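You operate a simulated robot arm through the tools that you are given. There is no shell and no other tool. Be economical: measure what you need, move in short steps, check, and stop when the job is done.

Carry out the task below with a simulated robot arm. There is one attempt and no reset: what you move stays moved.

TASK
Put things in order on the top of the plank bench. At the end: the wick cartridge stands where the banded drip can stood; the brown reference resistor is on the clear glass plate; the cream stub is on the steel dish; the banded drip can stands where the brown reference resistor stood; whatever was shut is shut again. Leave all else as you found it, and nothing knocked over.
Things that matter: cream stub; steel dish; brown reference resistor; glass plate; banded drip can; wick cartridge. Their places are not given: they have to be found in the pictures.

The check looks at the end state, three seconds after you hand in, the way a careful person would. Anything else that was tipped, shoved, dropped, spilled or broken makes it a failure.

THE ROBOT
A 7-joint arm with a two-finger parallel gripper, fixed in place. Base frame: the origin is at the foot of the arm, x ahead of it, y to its left, z up; the work surface is at about z = 0.85. Lengths are in m, angles in degrees, forces in N, time in s.
With the tool pointing down near the work surface it reaches from about 0.24 to 0.68 m from the base axis. Its first joint turns from -66.0 to 66.0 degrees. Payload 2.4 kg.
The tool frame sits at the grasp point between the pads (the TCP): z along the fingers, y along the line on which they close. The tips reach 0.03 m beyond it. Largest opening 0.094 m; finger width 0.028, thickness 0.01; the body of the gripper, 0.05 by 0.096 m, starts 0.055 m behind the TCP.
Orientation is that of the tool frame in the base frame, as a unit quaternion [w, x, y, z]. With the fingers straight down and closing along the base's y, the tool's x points along the base's -x, its y along +y and its z along -z.

THE INTERFACE
- The arm moves only by the tool jog_arm. Its argument "series" is a list of rows, each an object of numbers (a shift or turn left out is 0, a gripper value left out holds the last): "wx", "wy", "wz": the turn, a rotation vector about the tool's x, y, z in degrees; "x", "y", "z": the shift along the tool's x, y, z in cm; "grip": the opening, from 0 (shut) to 1 (fully open). In form: [{"wx": .., "wy": .., "wz": .., "x": .., "y": .., "z": .., "grip": ..}, ...]. A call has 1 to 10 rows; each row is the pose to reach, as a shift and turn from the pose commanded when the call began, along the tool's axes at that moment. Each row takes 0.2 s and may step no farther than 0.05 m and 8.6 degrees from the row before; otherwise, or with a gripper value out of range, the whole call is refused. Where a pose cannot be reached the arm comes as near as it can. A force on the tool above 40 N (or 10 N above the force at the start of the call, whichever is more), or a blocked arm, ends the call early, and 0.2 s more pass. Each finger travels about 0.153 m/s and halts on what it meets, pressing with about 23 N; the grip force reading is that of the motor and also rises with nothing between the fingers. The clock runs only during rows and for 0.2 s after the last one: add rows that repeat a pose to give the fingers time. It gives the time, the measured TCP pose, the force on the tool (base axes), the opening and the grip force at its end, in the units of the frame above (readings bear some noise).
- Cameras (640 x 400 px; columns grow to the right, rows downward): "scene" is fixed at [0.0333, 0.4703, 1.4462]; the picture's right is [-0.78, -0.62, 0.00], its down [-0.34, 0.43, -0.84] and it looks along [0.52, -0.66, -0.54] (base axes); focal length 352 px, centre (320, 200). "wrist" rides on the gripper at [-0.037, 0, -0.058] in the tool frame; the picture's right is [0.00, -1.00, 0.00], its down [0.97, 0.00, -0.24] and it looks along [0.24, 0.00, 0.97] (tool axes); focal length 218 px, centre (320, 200).
- snapshot(camera): a new picture of that camera. The clock stands still meanwhile.
- probe_pixels(camera, pixels): there is no depth. For up to 12 entries [column, row, z] of the newest picture of that camera ("zoom" is the newest enlarged one), the place [x, y] in the base frame at which the ray of that pixel passes the height z, good to about 0.002 m. The clock stands still meanwhile.
- enlarge(camera, box): a new picture of the part [left, top, right, bottom] of that camera's present view, enlarged. The clock stands still meanwhile.
- sign_off(): hands the job in; it is judged then, once.

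Keep the steps short. Do not move on a guess: measure, check each grasp and each placing, and mend mistakes. In all there are 80 turns and 34 pictures (those below and enlarged ones count). Leave the gripper open and the arm clear of the work at the hand-in unless told otherwise, and finish with a single line.

The tools are called after ">>>" by a JSON object that holds its "name" and its "arguments". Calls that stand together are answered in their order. jog_arm: Moves the arm, as the interface text tells. Its arguments: {"type":"object","properties":{"series":{"type":"array","items":{"type":"object","properties":{"wx":{"type":"number"},"wy":{"type":"number"},"wz":{"type":"number"},"x":{"type":"number"},"y":{"type":"number"},"z":{"type":"number"},"grip":{"type":"number"}}}}},"required":["series"]} The other tools are called the same way: snapshot (camera) takes a picture; probe_pixels (camera, pixels) gives the place at which the rays of pixels pass given heights; enlarge (camera, box) takes an enlarged picture of a part of a camera's view; sign_off () hands the job in.

At the start:

```text
t: 0.0
ee_pos: [0.2933, -0.136, 1.1918]
ee_rot: [0.0, -0.001, 1.0, 0.0]
contact_force: [0.0, -1.2, -0.6]
finger_gap: 0.0939
finger_force: 0.0
```

scene: 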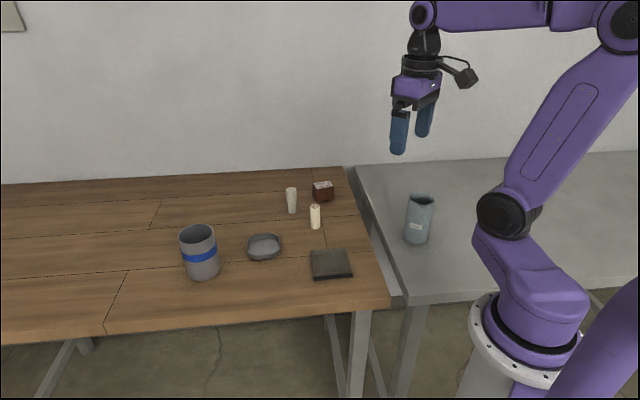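
wrist: 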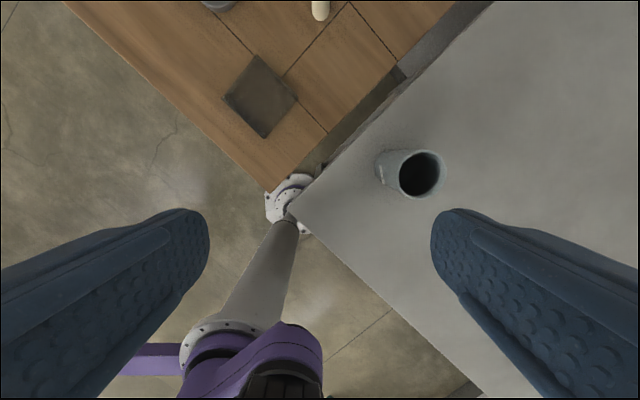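

I see a blue-banded can, a dish, a dark square plate, two pale cylinders, a brown box and a blue-grey can on the other table. I'll enlarge the work area.

>>> {"name": "enlarge", "arguments": {"camera": "scene", "box": [260, 170, 380, 290]}}

>>> {"name": "enlarge", "arguments": {"camera": "scene", "box": [160, 170, 460, 300]}}

```text
3.33 times, centred on (320, 230) of scene
```

zoom: 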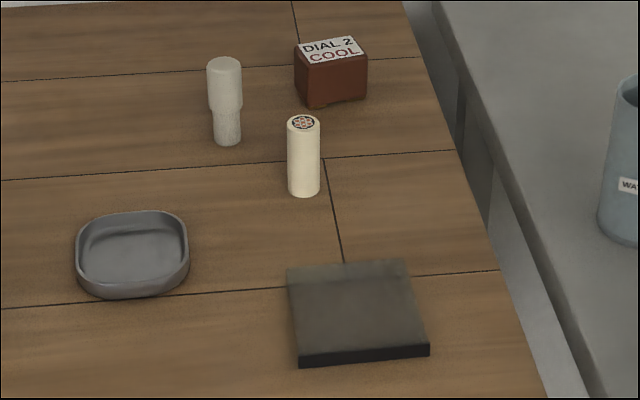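

```text
2.13 times, centred on (310, 235) of scene
```

zoom: 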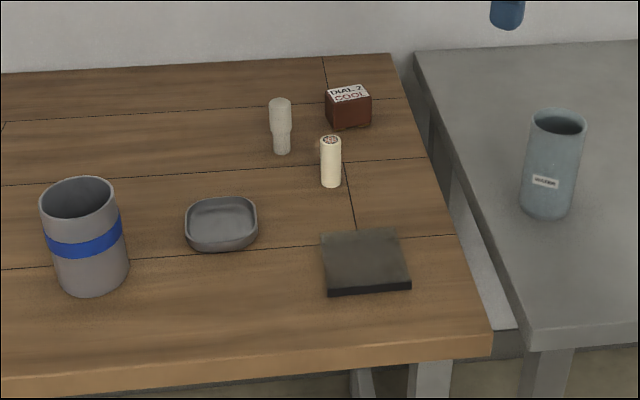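

Next I'll get rough positions from a fresh scene picture.

>>> {"name": "probe_pixels", "arguments": {"camera": "zoom", "pixels": [[85, 290, 0.85], [220, 235, 0.86], [367, 262, 0.86], [331, 184, 0.85], [282, 151, 0.85], [350, 128, 0.85], [545, 212, 0.85], [490, 335, 0.85], [80, 190, 0.95], [280, 102, 0.91], [331, 140, 0.91]]}}

```text
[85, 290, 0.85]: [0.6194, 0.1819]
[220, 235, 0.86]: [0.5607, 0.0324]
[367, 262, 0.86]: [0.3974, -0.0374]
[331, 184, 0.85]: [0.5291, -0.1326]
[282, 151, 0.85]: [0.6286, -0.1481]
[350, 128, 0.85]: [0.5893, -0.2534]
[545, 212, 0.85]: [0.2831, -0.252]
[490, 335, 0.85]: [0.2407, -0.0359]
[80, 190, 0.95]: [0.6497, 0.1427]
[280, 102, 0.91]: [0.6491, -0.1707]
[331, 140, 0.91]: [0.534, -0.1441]
```

I'll move the tool above the middle of the bench, staying high, for a wrist view.

>>> {"name": "jog_arm", "arguments": {"series": [{"x": -4, "y": 1.5}, {"x": -8, "y": 3}, {"x": -12, "y": 4.5}, {"x": -16, "y": 6}, {"x": -20, "y": 7.5}, {"x": -24, "y": 9}, {"x": -26, "y": 10}, {"x": -26, "y": 10}]}}

>>> {"name": "snapshot", "arguments": {"camera": "wrist"}}

```text
t: 1.8
ee_pos: [0.5538, -0.0364, 1.1932]
ee_rot: [0.0, 0.0, 1.0, 0.0]
contact_force: [0.5, -1.3, 0.8]
finger_gap: 0.0941
finger_force: 0.0
```

```text
29 pictures are left
```

wrist: 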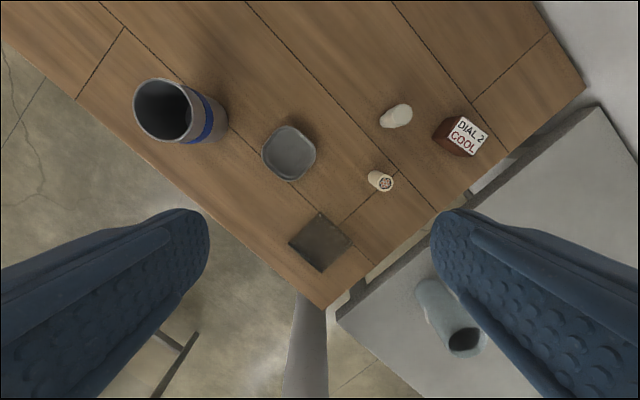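

The view covers everything. I'll enlarge the pieces to tell the two pale ones apart and see into the can.

>>> {"name": "enlarge", "arguments": {"camera": "wrist", "box": [270, 80, 510, 280]}}

>>> {"name": "enlarge", "arguments": {"camera": "wrist", "box": [350, 85, 510, 200]}}

>>> {"name": "enlarge", "arguments": {"camera": "wrist", "box": [120, 60, 340, 200]}}

```text
2.00 times, centred on (390, 180) of wrist
```

zoom: 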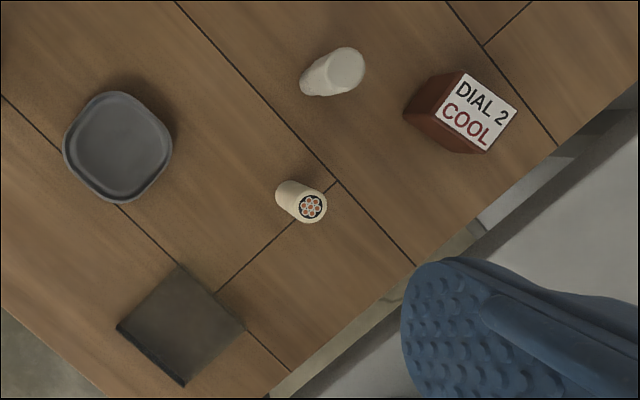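

```text
3.48 times, centred on (430, 142) of wrist
```

zoom: 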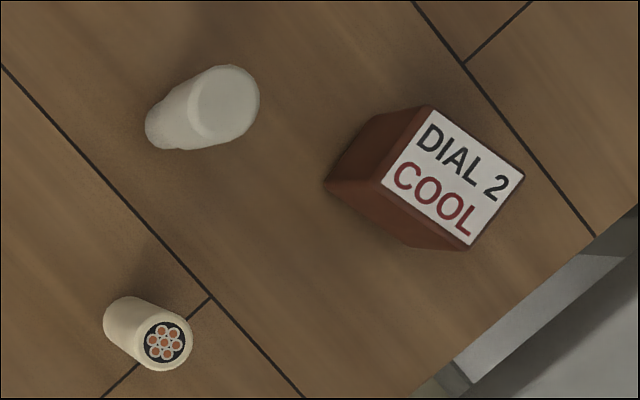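

```text
2.86 times, centred on (230, 130) of wrist
```

zoom: 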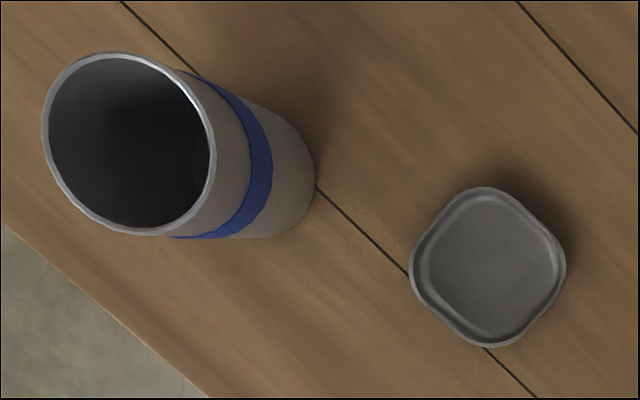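

Identification: the cream cylinder with the cable-like end is the stub, the white stepped piece is the wick cartridge, the brown box is the resistor and the dark slab is the plate. I'll find heights by intersecting rays from both cameras.

>>> {"name": "probe_pixels", "arguments": {"camera": "wrist", "pixels": [[468.2, 135.4, 0.88], [468.2, 135.4, 0.91], [403, 113.8, 0.89], [403, 113.8, 0.93], [385.5, 182.8, 0.89], [385.5, 182.8, 0.92], [320, 242, 0.855], [320, 242, 0.87], [163, 110, 0.94], [163, 110, 0.98], [288, 153, 0.86], [288, 153, 0.88]]}}

>>> {"name": "probe_pixels", "arguments": {"camera": "scene", "pixels": [[323.3, 183.8, 0.88], [323.3, 183.8, 0.91], [291.5, 188.9, 0.89], [291.5, 188.9, 0.93], [314.9, 206.9, 0.89], [314.9, 206.9, 0.92], [332, 263, 0.855], [332, 263, 0.87], [197.5, 233, 0.94], [197.5, 233, 0.98], [263.5, 244, 0.86], [263.5, 244, 0.88]]}}

```text
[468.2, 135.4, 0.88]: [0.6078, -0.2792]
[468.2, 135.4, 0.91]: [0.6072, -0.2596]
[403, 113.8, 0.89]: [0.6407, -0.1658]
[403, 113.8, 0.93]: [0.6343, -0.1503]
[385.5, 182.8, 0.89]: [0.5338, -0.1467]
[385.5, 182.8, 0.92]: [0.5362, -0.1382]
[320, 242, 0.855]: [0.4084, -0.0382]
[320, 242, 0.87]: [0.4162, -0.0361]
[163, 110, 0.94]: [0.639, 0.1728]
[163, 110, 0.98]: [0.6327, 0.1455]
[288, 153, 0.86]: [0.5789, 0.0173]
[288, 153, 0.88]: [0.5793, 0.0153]
```

```text
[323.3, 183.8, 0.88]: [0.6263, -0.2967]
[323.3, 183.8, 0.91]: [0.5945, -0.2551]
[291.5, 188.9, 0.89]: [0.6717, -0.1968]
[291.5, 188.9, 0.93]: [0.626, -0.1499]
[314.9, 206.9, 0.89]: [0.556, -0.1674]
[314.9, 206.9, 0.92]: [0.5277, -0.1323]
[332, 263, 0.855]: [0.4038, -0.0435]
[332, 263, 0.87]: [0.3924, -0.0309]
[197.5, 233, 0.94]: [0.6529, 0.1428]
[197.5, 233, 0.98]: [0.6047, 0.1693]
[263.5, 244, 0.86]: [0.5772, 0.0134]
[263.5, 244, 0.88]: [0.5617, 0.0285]
```

Estimated tops and centres: resistor 0.899 at (0.607,-0.267), wick 0.923 at (0.635,-0.153), stub 0.912 at (0.535,-0.140), can about 0.957 at (0.636,0.16). Next I need the orientation of the resistor, plate and dish from their corners.

>>> {"name": "probe_pixels", "arguments": {"camera": "wrist", "pixels": [[461.6, 114.4, 0.899], [488.6, 135.1, 0.899], [472.5, 156.4, 0.899], [448.1, 136.8, 0.899], [431.7, 137.7, 0.85], [319.5, 212.0, 0.86], [352.5, 242.5, 0.86], [321, 270, 0.86], [289, 243, 0.86], [431, 137, 0.85]]}}

```text
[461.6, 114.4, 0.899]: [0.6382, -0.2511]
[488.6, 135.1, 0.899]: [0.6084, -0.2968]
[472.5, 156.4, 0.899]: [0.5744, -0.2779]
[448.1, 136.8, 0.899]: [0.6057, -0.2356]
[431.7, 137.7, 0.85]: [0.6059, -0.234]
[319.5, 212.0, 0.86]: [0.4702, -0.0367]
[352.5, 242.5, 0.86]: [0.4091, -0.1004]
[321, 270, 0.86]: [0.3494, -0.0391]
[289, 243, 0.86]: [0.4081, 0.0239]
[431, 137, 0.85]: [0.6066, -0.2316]
```

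The resistor's long axis runs at about 57° and it is roughly 0.054 by 0.037. I'll go above it at (0.6065,-0.2655), turn the tool so it closes along the long axis (wz +33), and look closer.

>>> {"name": "jog_arm", "arguments": {"series": [{"x": -1, "y": -4, "wz": 6.6}, {"x": -2, "y": -8, "wz": 13.2}, {"x": -3, "y": -12, "wz": 19.8}, {"x": -4, "y": -16, "wz": 26.4}, {"x": -5.3, "y": -20, "wz": 33, "z": 0}, {"x": -5.3, "y": -22.9, "wz": 33, "z": 3}, {"x": -5.3, "y": -22.9, "wz": 33, "z": 7}, {"x": -5.3, "y": -22.9, "wz": 33, "z": 11}, {"x": -5.3, "y": -22.9, "wz": 33, "z": 13}, {"x": -5.3, "y": -22.9, "wz": 33, "z": 13}]}}

>>> {"name": "snapshot", "arguments": {"camera": "wrist"}}

```text
t: 4.0
ee_pos: [0.6058, -0.2637, 1.0605]
ee_rot: [0.0, 0.283, 0.959, 0.0]
contact_force: [-0.3, 0.3, -0.1]
finger_gap: 0.0939
finger_force: 0.0
out of reach, approached as far as the arm can: row 5, 6
```

```text
25 pictures are left
```

wrist: 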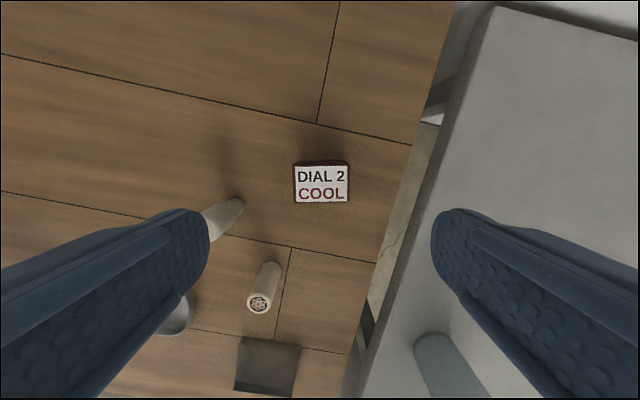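

The box is aligned with the closing line, centred near (321,183). I'll measure it precisely.

>>> {"name": "probe_pixels", "arguments": {"camera": "wrist", "pixels": [[293, 164, 0.899], [348, 162, 0.899], [350, 203, 0.899], [295, 204, 0.899], [321.5, 183, 0.899]]}}

```text
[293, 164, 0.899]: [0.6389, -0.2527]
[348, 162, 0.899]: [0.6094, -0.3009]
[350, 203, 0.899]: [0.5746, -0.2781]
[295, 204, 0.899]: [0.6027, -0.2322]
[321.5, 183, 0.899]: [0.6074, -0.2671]
```

Centre is (0.606,-0.266). I'll descend to TCP z 0.886 (tips about 5 mm above the bench) and close.

>>> {"name": "jog_arm", "arguments": {"series": [{"x": -0.18, "y": -0.16, "z": 4}, {"x": -0.18, "y": -0.16, "z": 8}, {"x": -0.18, "y": -0.16, "z": 12}, {"x": -0.18, "y": -0.16, "z": 15}, {"x": -0.18, "y": -0.16, "z": 17.4}, {"x": -0.18, "y": -0.16, "z": 17.4}]}}

>>> {"name": "jog_arm", "arguments": {"series": [{"grip": 0.5}, {"grip": 0.5}, {"grip": 0.4}, {"grip": 0.4}]}}

```text
t: 5.4
ee_pos: [0.608, -0.2672, 0.8886]
ee_rot: [0.0, 0.283, 0.959, 0.0]
contact_force: [0.2, 0.8, 0.5]
finger_gap: 0.0938
finger_force: 0.2
```

```text
t: 6.4
ee_pos: [0.6083, -0.2691, 0.8886]
ee_rot: [0.0, 0.285, 0.959, 0.0]
contact_force: [0.4, -0.3, -0.4]
finger_gap: 0.0643
finger_force: 22.7
```

Gripped (gap 0.064, 22.7 N). I'll lift and check the force reading.

>>> {"name": "jog_arm", "arguments": {"series": [{"z": -1}, {"z": -4}, {"z": -8}, {"z": -12}, {"z": -12}]}}

>>> {"name": "snapshot", "arguments": {"camera": "wrist"}}

```text
t: 7.6
ee_pos: [0.6076, -0.2686, 1.0081]
ee_rot: [0.001, 0.283, 0.959, 0.0]
contact_force: [-0.2, 0.2, -1.8]
finger_gap: 0.0643
finger_force: 23.5
```

```text
24 pictures are left
```

wrist: 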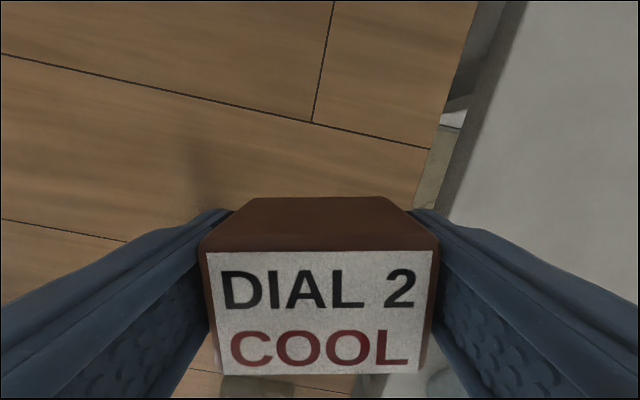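

The resistor is held level. Now I'll measure the plate from the scene camera's corners to get its top height.

>>> {"name": "probe_pixels", "arguments": {"camera": "scene", "pixels": [[310.1, 250.1, 0.86], [346.4, 248, 0.86], [353, 273.5, 0.86], [313.7, 277.4, 0.86], [314, 280.4, 0.85], [310.1, 250.1, 0.87], [346.4, 248, 0.87], [353, 273.5, 0.87], [313.7, 277.4, 0.87]]}}

>>> {"name": "enlarge", "arguments": {"camera": "scene", "box": [290, 235, 370, 285]}}

```text
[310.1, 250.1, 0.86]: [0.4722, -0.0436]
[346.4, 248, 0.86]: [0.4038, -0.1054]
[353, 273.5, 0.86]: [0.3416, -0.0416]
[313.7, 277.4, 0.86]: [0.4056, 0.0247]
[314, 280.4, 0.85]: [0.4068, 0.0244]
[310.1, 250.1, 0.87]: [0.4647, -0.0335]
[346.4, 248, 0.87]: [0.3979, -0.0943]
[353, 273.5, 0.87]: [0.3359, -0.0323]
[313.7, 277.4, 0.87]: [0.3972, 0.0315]
```

```text
8.00 times, centred on (330, 260) of scene
```

zoom: 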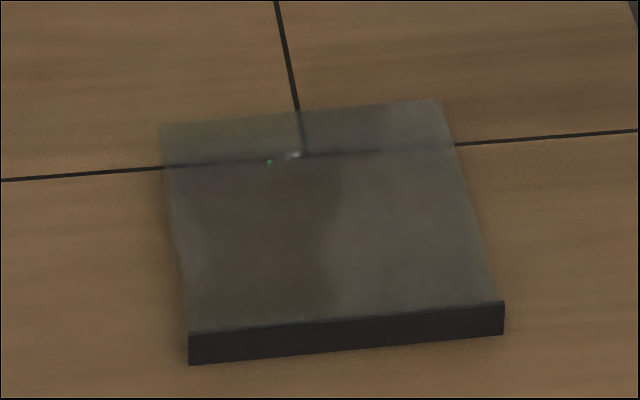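

The plate is see-through glass: top near z 0.86, centre (0.408,-0.039), edges near 46°. I'll carry the resistor there at height, turning 11° to line up.

>>> {"name": "jog_arm", "arguments": {"series": [{"x": 4, "y": 1.2, "wz": 2}, {"x": 8, "y": 2.4, "wz": 4}, {"x": 12, "y": 3.5, "wz": 6}, {"x": 16, "y": 4.6, "wz": 8}, {"x": 20, "y": 5.7, "wz": 10}, {"x": 24, "y": 6.9, "wz": 11}, {"x": 27, "y": 7.7, "wz": 11}, {"x": 29.26, "y": 8.38, "wz": 11}, {"x": 29.26, "y": 8.38, "wz": 11}]}}

```text
t: 9.6
ee_pos: [0.4056, -0.0381, 1.0089]
ee_rot: [0.0, 0.375, 0.927, 0.0]
contact_force: [-0.3, -0.4, -1.5]
finger_gap: 0.0643
finger_force: 23.1
```

On target within 3 mm. I'll lower to just above the plate.

>>> {"name": "jog_arm", "arguments": {"series": [{"x": -0.2, "z": 4}, {"x": -0.2, "z": 8}, {"x": -0.2, "z": 10}, {"x": -0.2, "z": 10.5}, {"x": -0.2, "z": 10.5}]}}

>>> {"name": "enlarge", "arguments": {"camera": "scene", "box": [270, 200, 400, 290]}}

```text
t: 10.8
ee_pos: [0.4071, -0.0412, 0.9025]
ee_rot: [0.001, 0.374, 0.927, 0.0]
contact_force: [-2.7, 0.2, 19.7]
finger_gap: 0.0644
finger_force: 23.4
```

```text
4.44 times, centred on (335, 245) of scene
```

zoom: 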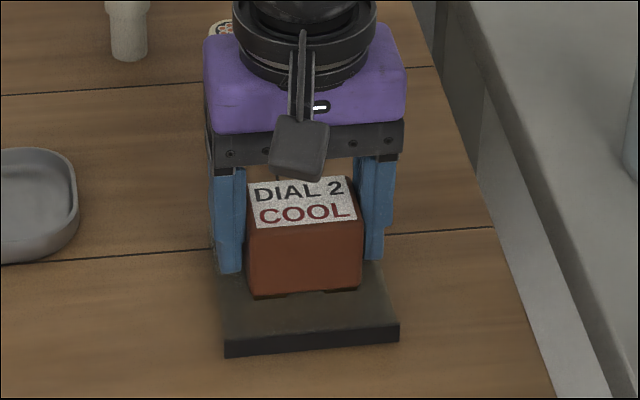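

Contact reads 19.7 N upward and the box rests on the plate. I'll release and lift off.

>>> {"name": "jog_arm", "arguments": {"series": [{"z": -0.1, "grip": 1}, {"z": -0.1, "grip": 1}, {"z": -0.1}, {"z": -3}, {"z": -7}, {"z": -11}, {"z": -15}, {"z": -15}]}}

>>> {"name": "snapshot", "arguments": {"camera": "scene"}}

```text
t: 12.6
ee_pos: [0.4095, -0.0381, 1.0532]
ee_rot: [-0.001, 0.374, 0.927, 0.001]
contact_force: [-0.1, -0.2, 0.6]
finger_gap: 0.0939
finger_force: 0.1
```

```text
21 pictures are left
```

scene: 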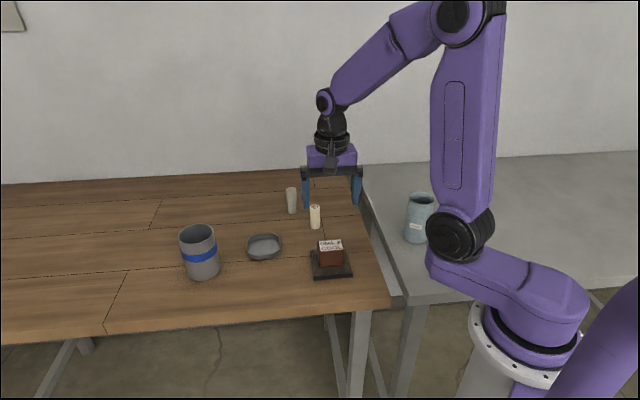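

The resistor sits on the plate. I'll move above the can at about (0.636,0.161), still high, and look.

>>> {"name": "jog_arm", "arguments": {"series": [{"y": 4, "z": -1, "x": -0.3}, {"y": 8, "z": -2, "x": -0.6}, {"y": 12, "z": -2, "x": -1}, {"y": 16, "z": -2, "x": -1.3}, {"y": 20, "z": -2, "x": -1.6}, {"y": 24, "z": -2, "x": -2}, {"y": 28, "z": -2, "x": -2.3}, {"y": 30, "z": -2, "x": -2.45}, {"y": 30, "z": -2, "x": -2.45}]}}

>>> {"name": "snapshot", "arguments": {"camera": "wrist"}}

```text
t: 14.6
ee_pos: [0.6348, 0.16, 1.0751]
ee_rot: [0.0, 0.375, 0.927, -0.001]
contact_force: [0.1, 0.5, 0.5]
finger_gap: 0.0943
finger_force: 0.0
```

```text
20 pictures are left
```

wrist: 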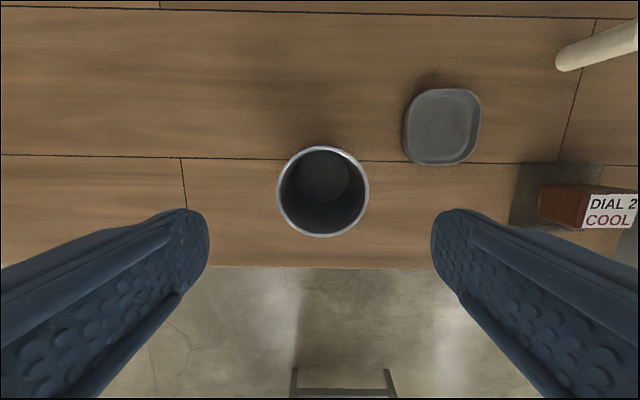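

The can is empty. Rim spans columns 276–368 and rows 146–238. I'll measure at rim height, plus the can base for its place.

>>> {"name": "probe_pixels", "arguments": {"camera": "wrist", "pixels": [[276.5, 192, 0.957], [368.5, 192, 0.957], [322.5, 146, 0.957], [322.5, 238, 0.957], [322.5, 192, 0.957], [321.5, 175.5, 0.853]]}}

>>> {"name": "enlarge", "arguments": {"camera": "scene", "box": [160, 210, 240, 290]}}

```text
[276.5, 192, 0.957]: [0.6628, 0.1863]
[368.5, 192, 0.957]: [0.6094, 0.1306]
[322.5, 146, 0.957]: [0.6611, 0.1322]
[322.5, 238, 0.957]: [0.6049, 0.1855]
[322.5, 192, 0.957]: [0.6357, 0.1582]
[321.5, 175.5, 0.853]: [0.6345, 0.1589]
```

```text
5.00 times, centred on (200, 250) of scene
```

zoom: 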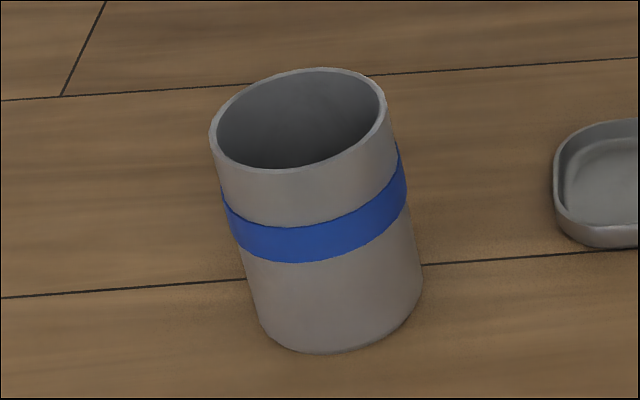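

Rim centre is (0.6345,0.159), diameter about 0.078–0.08, so clearance is small. I'll lower until the tips sit just above the rim and check the centring.

>>> {"name": "jog_arm", "arguments": {"series": [{"y": -0.1, "z": 3}, {"y": -0.1, "z": 6}, {"y": -0.1, "z": 7.5}, {"y": -0.1, "z": 7.5}]}}

>>> {"name": "snapshot", "arguments": {"camera": "wrist"}}

>>> {"name": "enlarge", "arguments": {"camera": "scene", "box": [150, 170, 270, 290]}}

```text
t: 15.6
ee_pos: [0.6341, 0.1585, 0.9978]
ee_rot: [0.0, 0.374, 0.927, -0.001]
contact_force: [1.0, 0.6, -0.1]
finger_gap: 0.094
finger_force: 0.0
```

```text
18 pictures are left
```

wrist: 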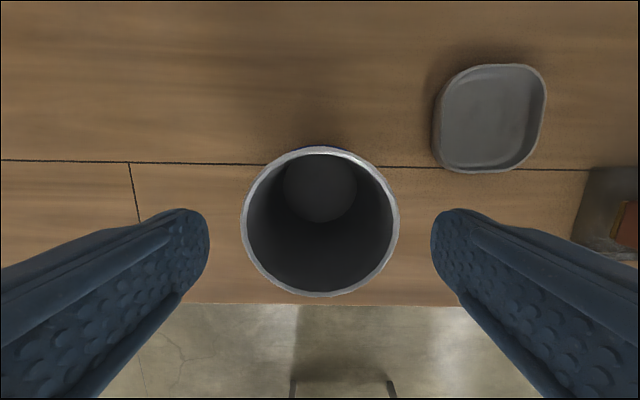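

```text
3.33 times, centred on (210, 230) of scene
```

zoom: 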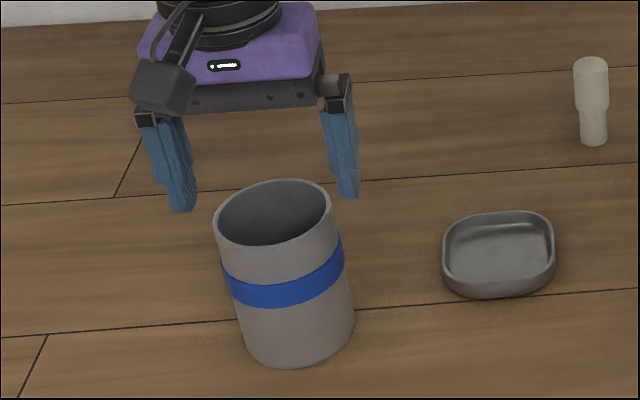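

The rim is centred between the fingers (columns 241–399, row 222). I'll descend 8 cm around it, watching the force, and then close.

>>> {"name": "jog_arm", "arguments": {"series": [{"z": 2}, {"z": 4}, {"z": 6}, {"z": 8}, {"z": 8}]}}

>>> {"name": "jog_arm", "arguments": {"series": [{"grip": 0.75}, {"grip": 0.75}, {"grip": 0.7}, {"grip": 0.7}]}}

```text
t: 16.8
ee_pos: [0.6333, 0.1567, 0.9186]
ee_rot: [0.0, 0.375, 0.927, 0.0]
contact_force: [0.4, 0.0, 0.2]
finger_gap: 0.094
finger_force: 0.2
```

```text
t: 17.8
ee_pos: [0.6335, 0.1583, 0.919]
ee_rot: [0.0, 0.375, 0.927, 0.0]
contact_force: [0.3, 0.4, -0.6]
finger_gap: 0.0753
finger_force: 23.6
```

Can gripped (gap 0.0753). I'll lift it 12 cm, high enough to pass over the other pieces.

>>> {"name": "jog_arm", "arguments": {"series": [{"z": -1}, {"z": -4}, {"z": -8}, {"z": -12}, {"z": -12}]}}

>>> {"name": "jog_arm", "arguments": {"series": [{"x": -2.75, "y": -3.24}, {"x": -5.5, "y": -6.48}, {"x": -8.25, "y": -9.72}, {"x": -11, "y": -12.96}, {"x": -13.75, "y": -16.2}, {"x": -16.5, "y": -19.44}, {"x": -19.25, "y": -22.68}, {"x": -22, "y": -25.9}, {"x": -24.75, "y": -29.1}, {"x": -27.53, "y": -32.36}]}}

>>> {"name": "snapshot", "arguments": {"camera": "scene"}}

```text
t: 19.0
ee_pos: [0.6339, 0.1588, 1.0376]
ee_rot: [0.0, 0.375, 0.927, 0.0]
contact_force: [-0.1, -0.2, -1.1]
finger_gap: 0.0754
finger_force: 22.5
```

```text
t: 21.2
ee_pos: [0.6064, -0.2658, 1.0402]
ee_rot: [0.0, 0.374, 0.927, 0.0]
contact_force: [0.6, 0.0, -0.7]
finger_gap: 0.0754
finger_force: 23.2
```

```text
16 pictures are left
```

scene: 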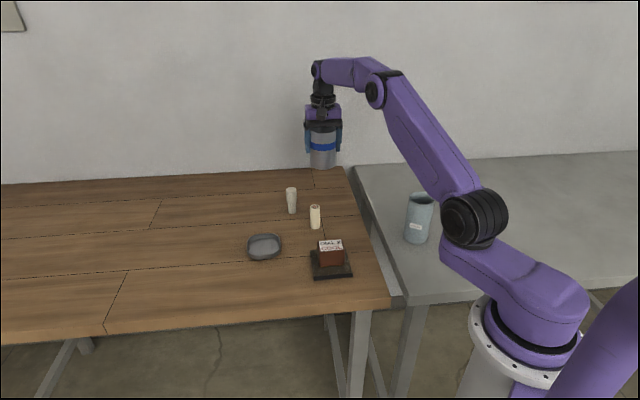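

Over the resistor's old place (0.606,-0.266). I'll lower 12 cm.

>>> {"name": "jog_arm", "arguments": {"series": [{"z": 4}, {"z": 8}, {"z": 11}, {"z": 11.9}, {"z": 11.9}]}}

```text
t: 22.4
ee_pos: [0.6074, -0.2651, 0.9209]
ee_rot: [0.0, 0.375, 0.927, 0.001]
contact_force: [0.0, 0.2, -1.8]
finger_gap: 0.075
finger_force: 23.3
```

Not touching yet, so I'll lower another 2–3 mm until the force shows contact.

>>> {"name": "jog_arm", "arguments": {"series": [{"z": 0.15}, {"z": 0.25}, {"z": 0.25}]}}

```text
t: 23.2
ee_pos: [0.6073, -0.2654, 0.9178]
ee_rot: [0.001, 0.374, 0.927, -0.001]
contact_force: [-0.8, 1.4, 8.1]
finger_gap: 0.0753
finger_force: 23.4
```

Contact at 8 N, the can is standing. I'll open and withdraw straight up.

>>> {"name": "jog_arm", "arguments": {"series": [{"z": -0.05, "grip": 1}, {"grip": 1}, {"grip": 1}, {"z": -3}, {"z": -6}, {"z": -10}, {"z": -14}, {"z": -14}]}}

>>> {"name": "snapshot", "arguments": {"camera": "wrist"}}

```text
t: 25.0
ee_pos: [0.6041, -0.2665, 1.058]
ee_rot: [-0.001, 0.374, 0.927, -0.001]
contact_force: [-0.3, 0.7, 0.2]
finger_gap: 0.094
finger_force: 0.1
```

```text
15 pictures are left
```

wrist: 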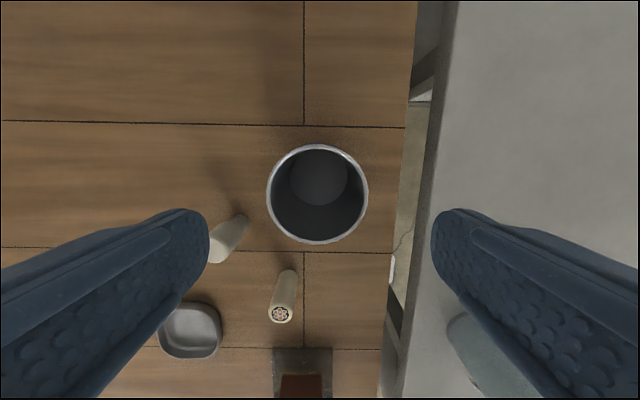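

The can stands upright in place. Next the wick cartridge at about (0.6355,-0.153): I'll move above it and look.

>>> {"name": "jog_arm", "arguments": {"series": [{"x": 1.9, "y": 3.45, "grip": 1}, {"x": 3.8, "y": 6.9}, {"x": 5.6, "y": 10.3, "grip": 0.7}, {"x": 5.6, "y": 10.3, "z": 2, "grip": 0.7}, {"x": 5.6, "y": 10.3, "z": 2, "grip": 0.7}]}}

>>> {"name": "snapshot", "arguments": {"camera": "wrist"}}

```text
t: 26.2
ee_pos: [0.6362, -0.1531, 1.0381]
ee_rot: [0.0, 0.375, 0.927, 0.0]
contact_force: [0.2, 0.5, 0.2]
finger_gap: 0.0655
finger_force: 0.1
```

```text
14 pictures are left
```

wrist: 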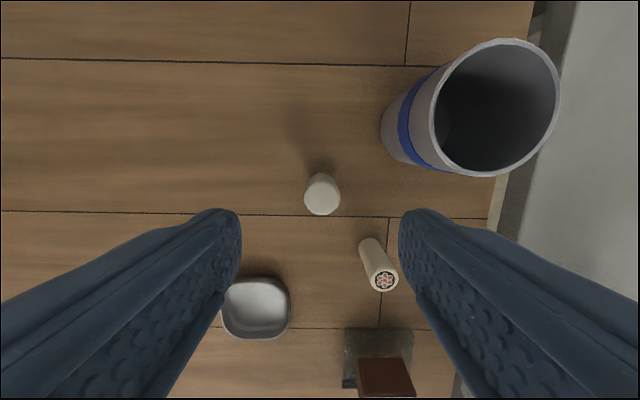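

Wick top centre is at pixel (322,196). Probing it and its foot.

>>> {"name": "probe_pixels", "arguments": {"camera": "wrist", "pixels": [[322, 198, 0.923], [304, 198, 0.923], [340, 198, 0.923], [321.5, 182, 0.853]]}}

```text
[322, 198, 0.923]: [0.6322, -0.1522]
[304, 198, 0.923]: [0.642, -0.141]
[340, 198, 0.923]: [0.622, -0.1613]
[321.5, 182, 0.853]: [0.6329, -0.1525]
```

Wick diameter about 0.028, centre (0.6325,-0.1523). I'll correct 3 mm, descend to TCP 0.905 so the pads hold the wide upper part, and close.

>>> {"name": "jog_arm", "arguments": {"series": [{"x": 0.3, "y": -0.2, "z": 4}, {"x": 0.3, "y": -0.2, "z": 8}, {"x": 0.3, "y": -0.2, "z": 11}, {"x": 0.3, "y": -0.2, "z": 13.3}, {"x": 0.3, "y": -0.2, "z": 13.3}]}}

>>> {"name": "jog_arm", "arguments": {"series": [{"grip": 0.4}, {"grip": 0.25}, {"grip": 0.25}, {"grip": 0.25}]}}

```text
t: 27.4
ee_pos: [0.6317, -0.1541, 0.9035]
ee_rot: [0.0, 0.375, 0.927, 0.0]
contact_force: [0.2, -0.3, 0.4]
finger_gap: 0.066
finger_force: 0.1
```

```text
t: 28.4
ee_pos: [0.6325, -0.1538, 0.9043]
ee_rot: [0.0, 0.374, 0.927, 0.0]
contact_force: [-0.2, -0.8, 0.6]
finger_gap: 0.029
finger_force: 23.2
```

Held at 0.029. I'll lift 10 cm and carry it to the can's old place at (0.634,0.158).

>>> {"name": "jog_arm", "arguments": {"series": [{"z": -1}, {"z": -5}, {"z": -10}, {"z": -10}]}}

>>> {"name": "jog_arm", "arguments": {"series": [{"x": 2.7, "y": 2.8}, {"x": 5.4, "y": 5.6}, {"x": 8.1, "y": 8.4}, {"x": 10.8, "y": 11.2}, {"x": 13.5, "y": 14}, {"x": 16.2, "y": 16.8}, {"x": 18.9, "y": 19.6}, {"x": 21.57, "y": 22.54}, {"x": 21.57, "y": 22.54}]}}

>>> {"name": "jog_arm", "arguments": {"series": [{"z": 4}, {"z": 8}, {"z": 9.7}, {"z": 9.7}]}}

```text
t: 29.4
ee_pos: [0.6343, -0.1522, 1.0034]
ee_rot: [-0.001, 0.374, 0.927, 0.0]
contact_force: [0.1, -0.1, -0.3]
finger_gap: 0.0289
finger_force: 22.9
```

```text
t: 31.4
ee_pos: [0.6369, 0.1604, 1.0047]
ee_rot: [0.0, 0.375, 0.927, 0.001]
contact_force: [0.6, 0.0, -1.3]
finger_gap: 0.0286
finger_force: 23.2
```

```text
t: 32.4
ee_pos: [0.636, 0.1589, 0.9077]
ee_rot: [0.0, 0.374, 0.927, -0.001]
contact_force: [0.3, 0.6, -0.6]
finger_gap: 0.0286
finger_force: 23.1
```

2 mm off and just above the surface. I'll correct and lower gently to contact.

>>> {"name": "jog_arm", "arguments": {"series": [{"x": 0.1, "y": -0.15, "z": 0.2}, {"x": 0.1, "y": -0.15, "z": 0.35}, {"x": 0.1, "y": -0.15, "z": 0.35}]}}

>>> {"name": "enlarge", "arguments": {"camera": "scene", "box": [150, 180, 270, 290]}}

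```text
t: 33.2
ee_pos: [0.6359, 0.1582, 0.9055]
ee_rot: [0.001, 0.374, 0.927, 0.0]
contact_force: [-2.3, -3.0, 15.1]
finger_gap: 0.0282
finger_force: 23.4
```

```text
3.64 times, centred on (210, 235) of scene
```

zoom: 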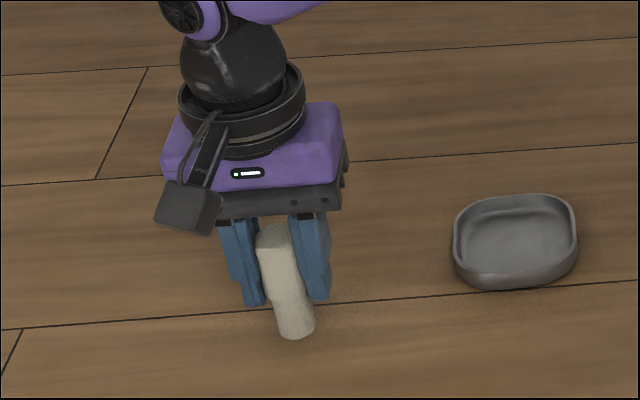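

It is upright and touching (15 N). I'll ease 1.5 mm, open, and withdraw.

>>> {"name": "jog_arm", "arguments": {"series": [{"z": -0.15}, {"z": -0.15, "grip": 0.5}, {"z": -0.15, "grip": 0.7}, {"z": -0.15, "grip": 0.7}, {"z": -4}, {"z": -8}, {"z": -12}, {"z": -12}]}}

>>> {"name": "snapshot", "arguments": {"camera": "wrist"}}

```text
t: 35.0
ee_pos: [0.6337, 0.1586, 1.0237]
ee_rot: [0.0, 0.375, 0.927, 0.0]
contact_force: [-0.7, -0.9, -0.1]
finger_gap: 0.0654
finger_force: 0.1
```

```text
12 pictures are left
```

wrist: 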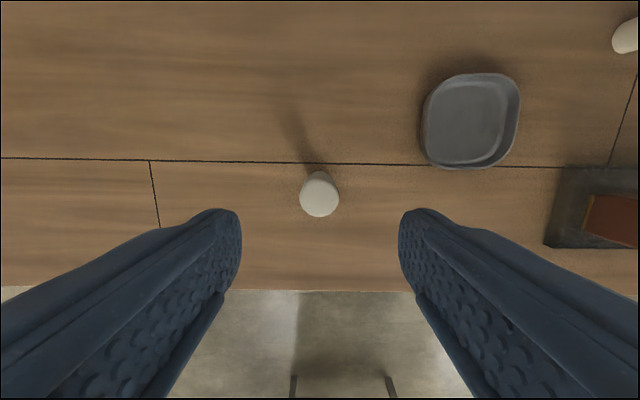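

The wick stands at the can's old place. I'll measure the dish from here, then head to above the stub at (0.5355,-0.140).

>>> {"name": "probe_pixels", "arguments": {"camera": "wrist", "pixels": [[474, 118, 0.856], [422, 145, 0.87], [521, 95, 0.87], [465, 72, 0.87], [468, 170, 0.87], [319.5, 196, 0.923]]}}

>>> {"name": "jog_arm", "arguments": {"series": [{"x": -1.7, "y": -3.5}, {"x": -3.4, "y": -7}, {"x": -5.1, "y": -10.5}, {"x": -6.8, "y": -14}, {"x": -8.5, "y": -17.5}, {"x": -10.2, "y": -21}, {"x": -11.9, "y": -24.5}, {"x": -13.7, "y": -28.28}, {"x": -13.7, "y": -28.28}]}}

>>> {"name": "snapshot", "arguments": {"camera": "wrist"}}

```text
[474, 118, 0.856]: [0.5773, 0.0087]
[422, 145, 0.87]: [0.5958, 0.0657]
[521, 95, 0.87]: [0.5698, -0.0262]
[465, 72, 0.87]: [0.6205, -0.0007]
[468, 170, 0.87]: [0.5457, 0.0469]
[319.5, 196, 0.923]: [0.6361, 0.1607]
```

```text
t: 37.0
ee_pos: [0.5372, -0.1367, 1.024]
ee_rot: [0.0, 0.375, 0.927, 0.0]
contact_force: [0.6, 0.0, -0.7]
finger_gap: 0.0655
finger_force: 0.1
```

```text
11 pictures are left
```

wrist: 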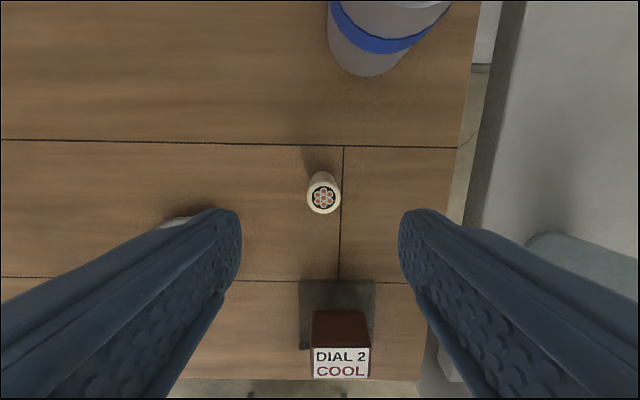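

Dish centre is about (0.579,0.015). Stub top is at (323,198); probing.

>>> {"name": "probe_pixels", "arguments": {"camera": "wrist", "pixels": [[323.5, 199, 0.912], [307, 199, 0.912], [340, 199, 0.912], [321, 182, 0.853]]}}

```text
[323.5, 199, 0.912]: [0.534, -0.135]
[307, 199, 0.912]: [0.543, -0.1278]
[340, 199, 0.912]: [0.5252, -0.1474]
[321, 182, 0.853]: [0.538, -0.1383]
```

Stub centre is about (0.536,-0.137). I'll descend to TCP 0.895 and close.

>>> {"name": "jog_arm", "arguments": {"series": [{"x": 0.1, "y": -0.15, "z": 4}, {"x": 0.1, "y": -0.15, "z": 8}, {"x": 0.1, "y": -0.15, "z": 11}, {"x": 0.1, "y": -0.15, "z": 12.9}, {"x": 0.1, "y": -0.15, "z": 12.9}]}}

>>> {"name": "jog_arm", "arguments": {"series": [{"grip": 0.4}, {"grip": 0.18}, {"grip": 0.18}, {"grip": 0.18}, {"grip": 0.18, "z": -1}, {"z": -5}, {"z": -9}, {"z": -9}]}}

```text
t: 38.2
ee_pos: [0.5332, -0.1396, 0.8952]
ee_rot: [0.0, 0.374, 0.927, 0.0]
contact_force: [0.0, -0.1, 0.1]
finger_gap: 0.0657
finger_force: 0.0
```

```text
t: 40.0
ee_pos: [0.5336, -0.1389, 0.9866]
ee_rot: [0.0, 0.375, 0.927, 0.0]
contact_force: [-0.7, 0.1, -1.9]
finger_gap: 0.0258
finger_force: 23.2
```

Stub held (0.0258). I'll carry it over the dish centre.

>>> {"name": "jog_arm", "arguments": {"series": [{"x": 1.9, "y": 3.6}, {"x": 3.7, "y": 7.1}, {"x": 5.6, "y": 10.7}, {"x": 7.43, "y": 14.23}, {"x": 7.43, "y": 14.23}, {"x": 7.43, "y": 14.23, "z": 4}, {"x": 7.43, "y": 14.23, "z": 6}, {"x": 7.43, "y": 14.23, "z": 6}]}}

>>> {"name": "enlarge", "arguments": {"camera": "scene", "box": [210, 190, 320, 280]}}

>>> {"name": "snapshot", "arguments": {"camera": "wrist"}}

```text
t: 41.8
ee_pos: [0.5803, 0.0141, 0.9238]
ee_rot: [0.0, 0.375, 0.927, 0.0]
contact_force: [0.7, -0.2, -0.8]
finger_gap: 0.0258
finger_force: 22.9
```

```text
4.44 times, centred on (265, 235) of scene
```

zoom: 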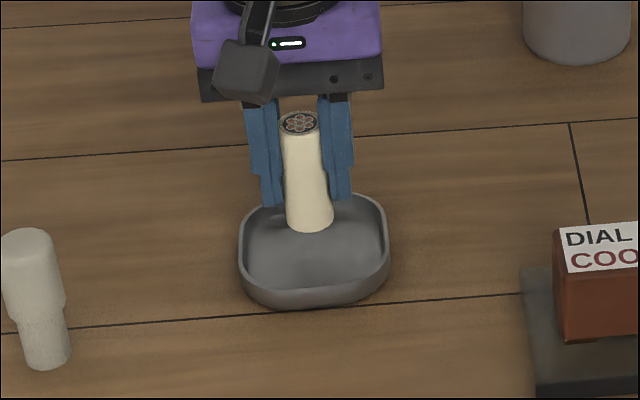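

```text
9 pictures are left
```

wrist: 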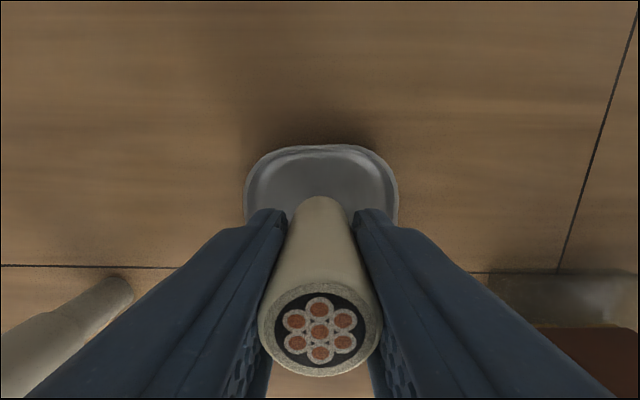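

Columns look centred; the stub would land a few mm toward the near side, so I'll shift about 3 mm and lower gently to contact.

>>> {"name": "jog_arm", "arguments": {"series": [{"x": -0.3, "y": -0.1, "z": 0.8}, {"x": -0.3, "y": -0.1, "z": 1.6}, {"x": -0.3, "y": -0.1, "z": 2.0}, {"x": -0.3, "y": -0.1, "z": 2.2}, {"x": -0.3, "y": -0.1, "z": 2.2}]}}

```text
t: 43.0
ee_pos: [0.5817, 0.0114, 0.9027]
ee_rot: [0.0, 0.374, 0.927, 0.0]
contact_force: [0.0, -0.3, -0.1]
finger_gap: 0.0259
finger_force: 22.9
```

>>> {"name": "jog_arm", "arguments": {"series": [{"z": 0.15}, {"z": 0.3}, {"z": 0.3}]}}

```text
t: 43.8
ee_pos: [0.5822, 0.0117, 0.9002]
ee_rot: [0.0, 0.374, 0.927, -0.001]
contact_force: [0.6, -0.3, -0.8]
finger_gap: 0.0259
finger_force: 23.2
```

No contact yet; lowering a little further.

>>> {"name": "jog_arm", "arguments": {"series": [{"z": 0.15}, {"z": 0.25}, {"z": 0.25}]}}

>>> {"name": "enlarge", "arguments": {"camera": "scene", "box": [210, 190, 320, 280]}}

```text
t: 44.6
ee_pos: [0.5814, 0.0118, 0.8983]
ee_rot: [0.003, 0.375, 0.927, 0.001]
contact_force: [-3.0, -0.4, 22.5]
finger_gap: 0.0262
finger_force: 22.8
```

```text
4.44 times, centred on (265, 235) of scene
```

zoom: 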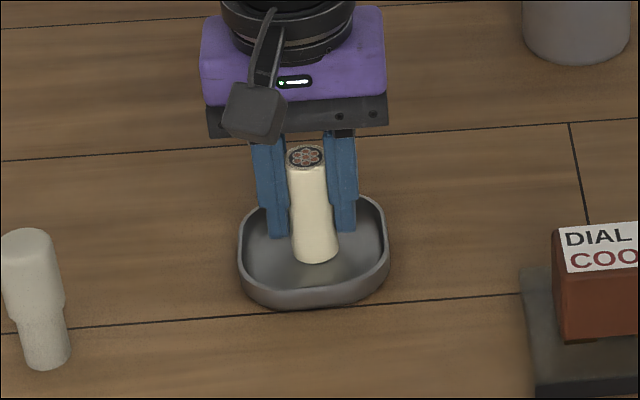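

Contact at 22 N on the dish floor, well centred. I'll ease 1.5 mm, open a little so the fingers stay off the rim, and go straight up.

>>> {"name": "jog_arm", "arguments": {"series": [{"z": -0.15}, {"z": -0.15, "grip": 0.45}, {"z": -0.15, "grip": 0.45}, {"z": -0.15, "grip": 0.45}, {"z": -4}, {"z": -8}, {"z": -12}, {"z": -15, "grip": 1}, {"z": -15}]}}

>>> {"name": "jog_arm", "arguments": {"series": [{"x": 4}, {"x": 8, "z": -2}, {"x": 12, "z": -4}, {"x": 12, "y": -4, "z": -4}, {"x": 12, "y": -8, "z": -4}, {"x": 12, "y": -12, "z": -4}, {"x": 12, "y": -14, "z": -4}]}}

>>> {"name": "snapshot", "arguments": {"camera": "scene"}}

>>> {"name": "enlarge", "arguments": {"camera": "scene", "box": [160, 150, 400, 300]}}

```text
t: 46.6
ee_pos: [0.5816, 0.0131, 1.0462]
ee_rot: [0.0, 0.374, 0.927, 0.0]
contact_force: [0.5, -0.9, -0.2]
finger_gap: 0.0941
finger_force: 0.0
```

```text
t: 48.2
ee_pos: [0.3987, -0.0066, 1.0868]
ee_rot: [0.0, 0.375, 0.927, 0.0]
contact_force: [-0.1, -0.5, 0.1]
finger_gap: 0.0941
finger_force: 0.0
```

```text
7 pictures are left
```

scene: 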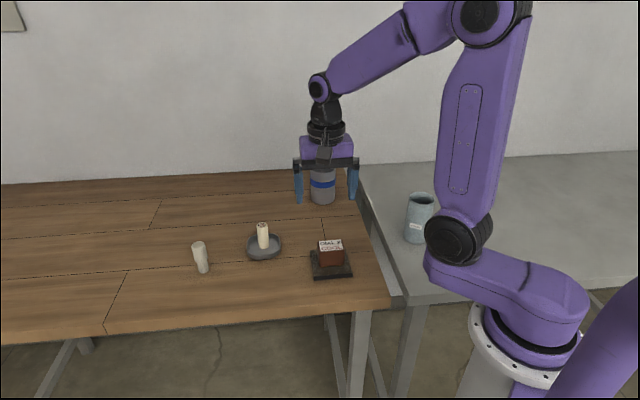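

```text
2.67 times, centred on (280, 225) of scene
```

zoom: 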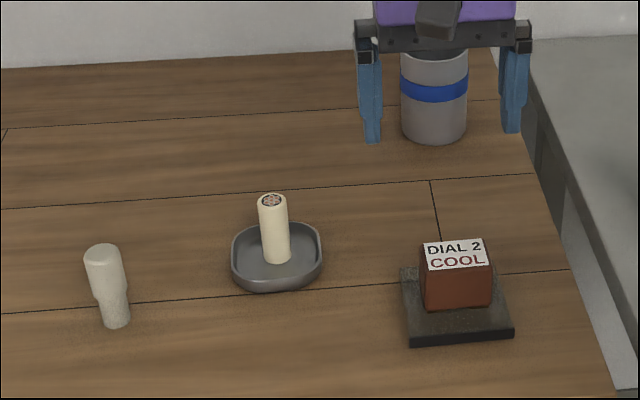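

Everything stands where it should: wick at the can's place, stub in the dish, resistor on the glass, can at the resistor's place, and the dish has not shifted. I'll raise the arm clear, then hand in.

>>> {"name": "jog_arm", "arguments": {"series": [{"z": -4}, {"z": -8}, {"z": -11}, {"z": -11, "x": 3}, {"z": -11, "x": 3}]}}

>>> {"name": "snapshot", "arguments": {"camera": "scene"}}

```text
t: 49.4
ee_pos: [0.3761, 0.0154, 1.1971]
ee_rot: [-0.001, 0.374, 0.927, 0.0]
contact_force: [-0.1, -0.1, -1.0]
finger_gap: 0.0938
finger_force: 0.0
```

```text
5 pictures are left
```

scene: 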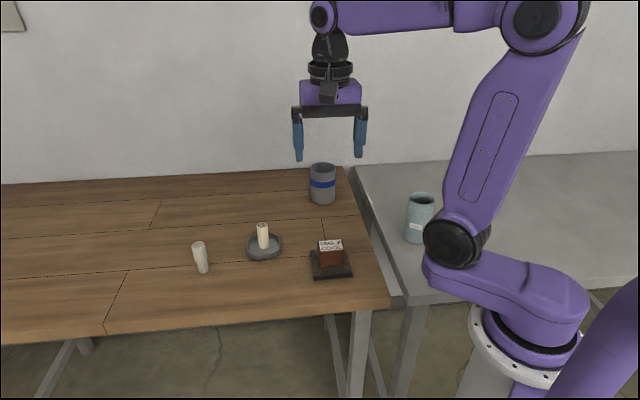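

All pieces are upright and in place, the gripper is open and the arm is clear, so I'm handing in.

>>> {"name": "sign_off", "arguments": {}}

```text
The job is handed in.
```

The wick cartridge, brown resistor, cream stub and banded can all stand in their new places, nothing was knocked over, I found nothing that had been shut, and the job is handed in.
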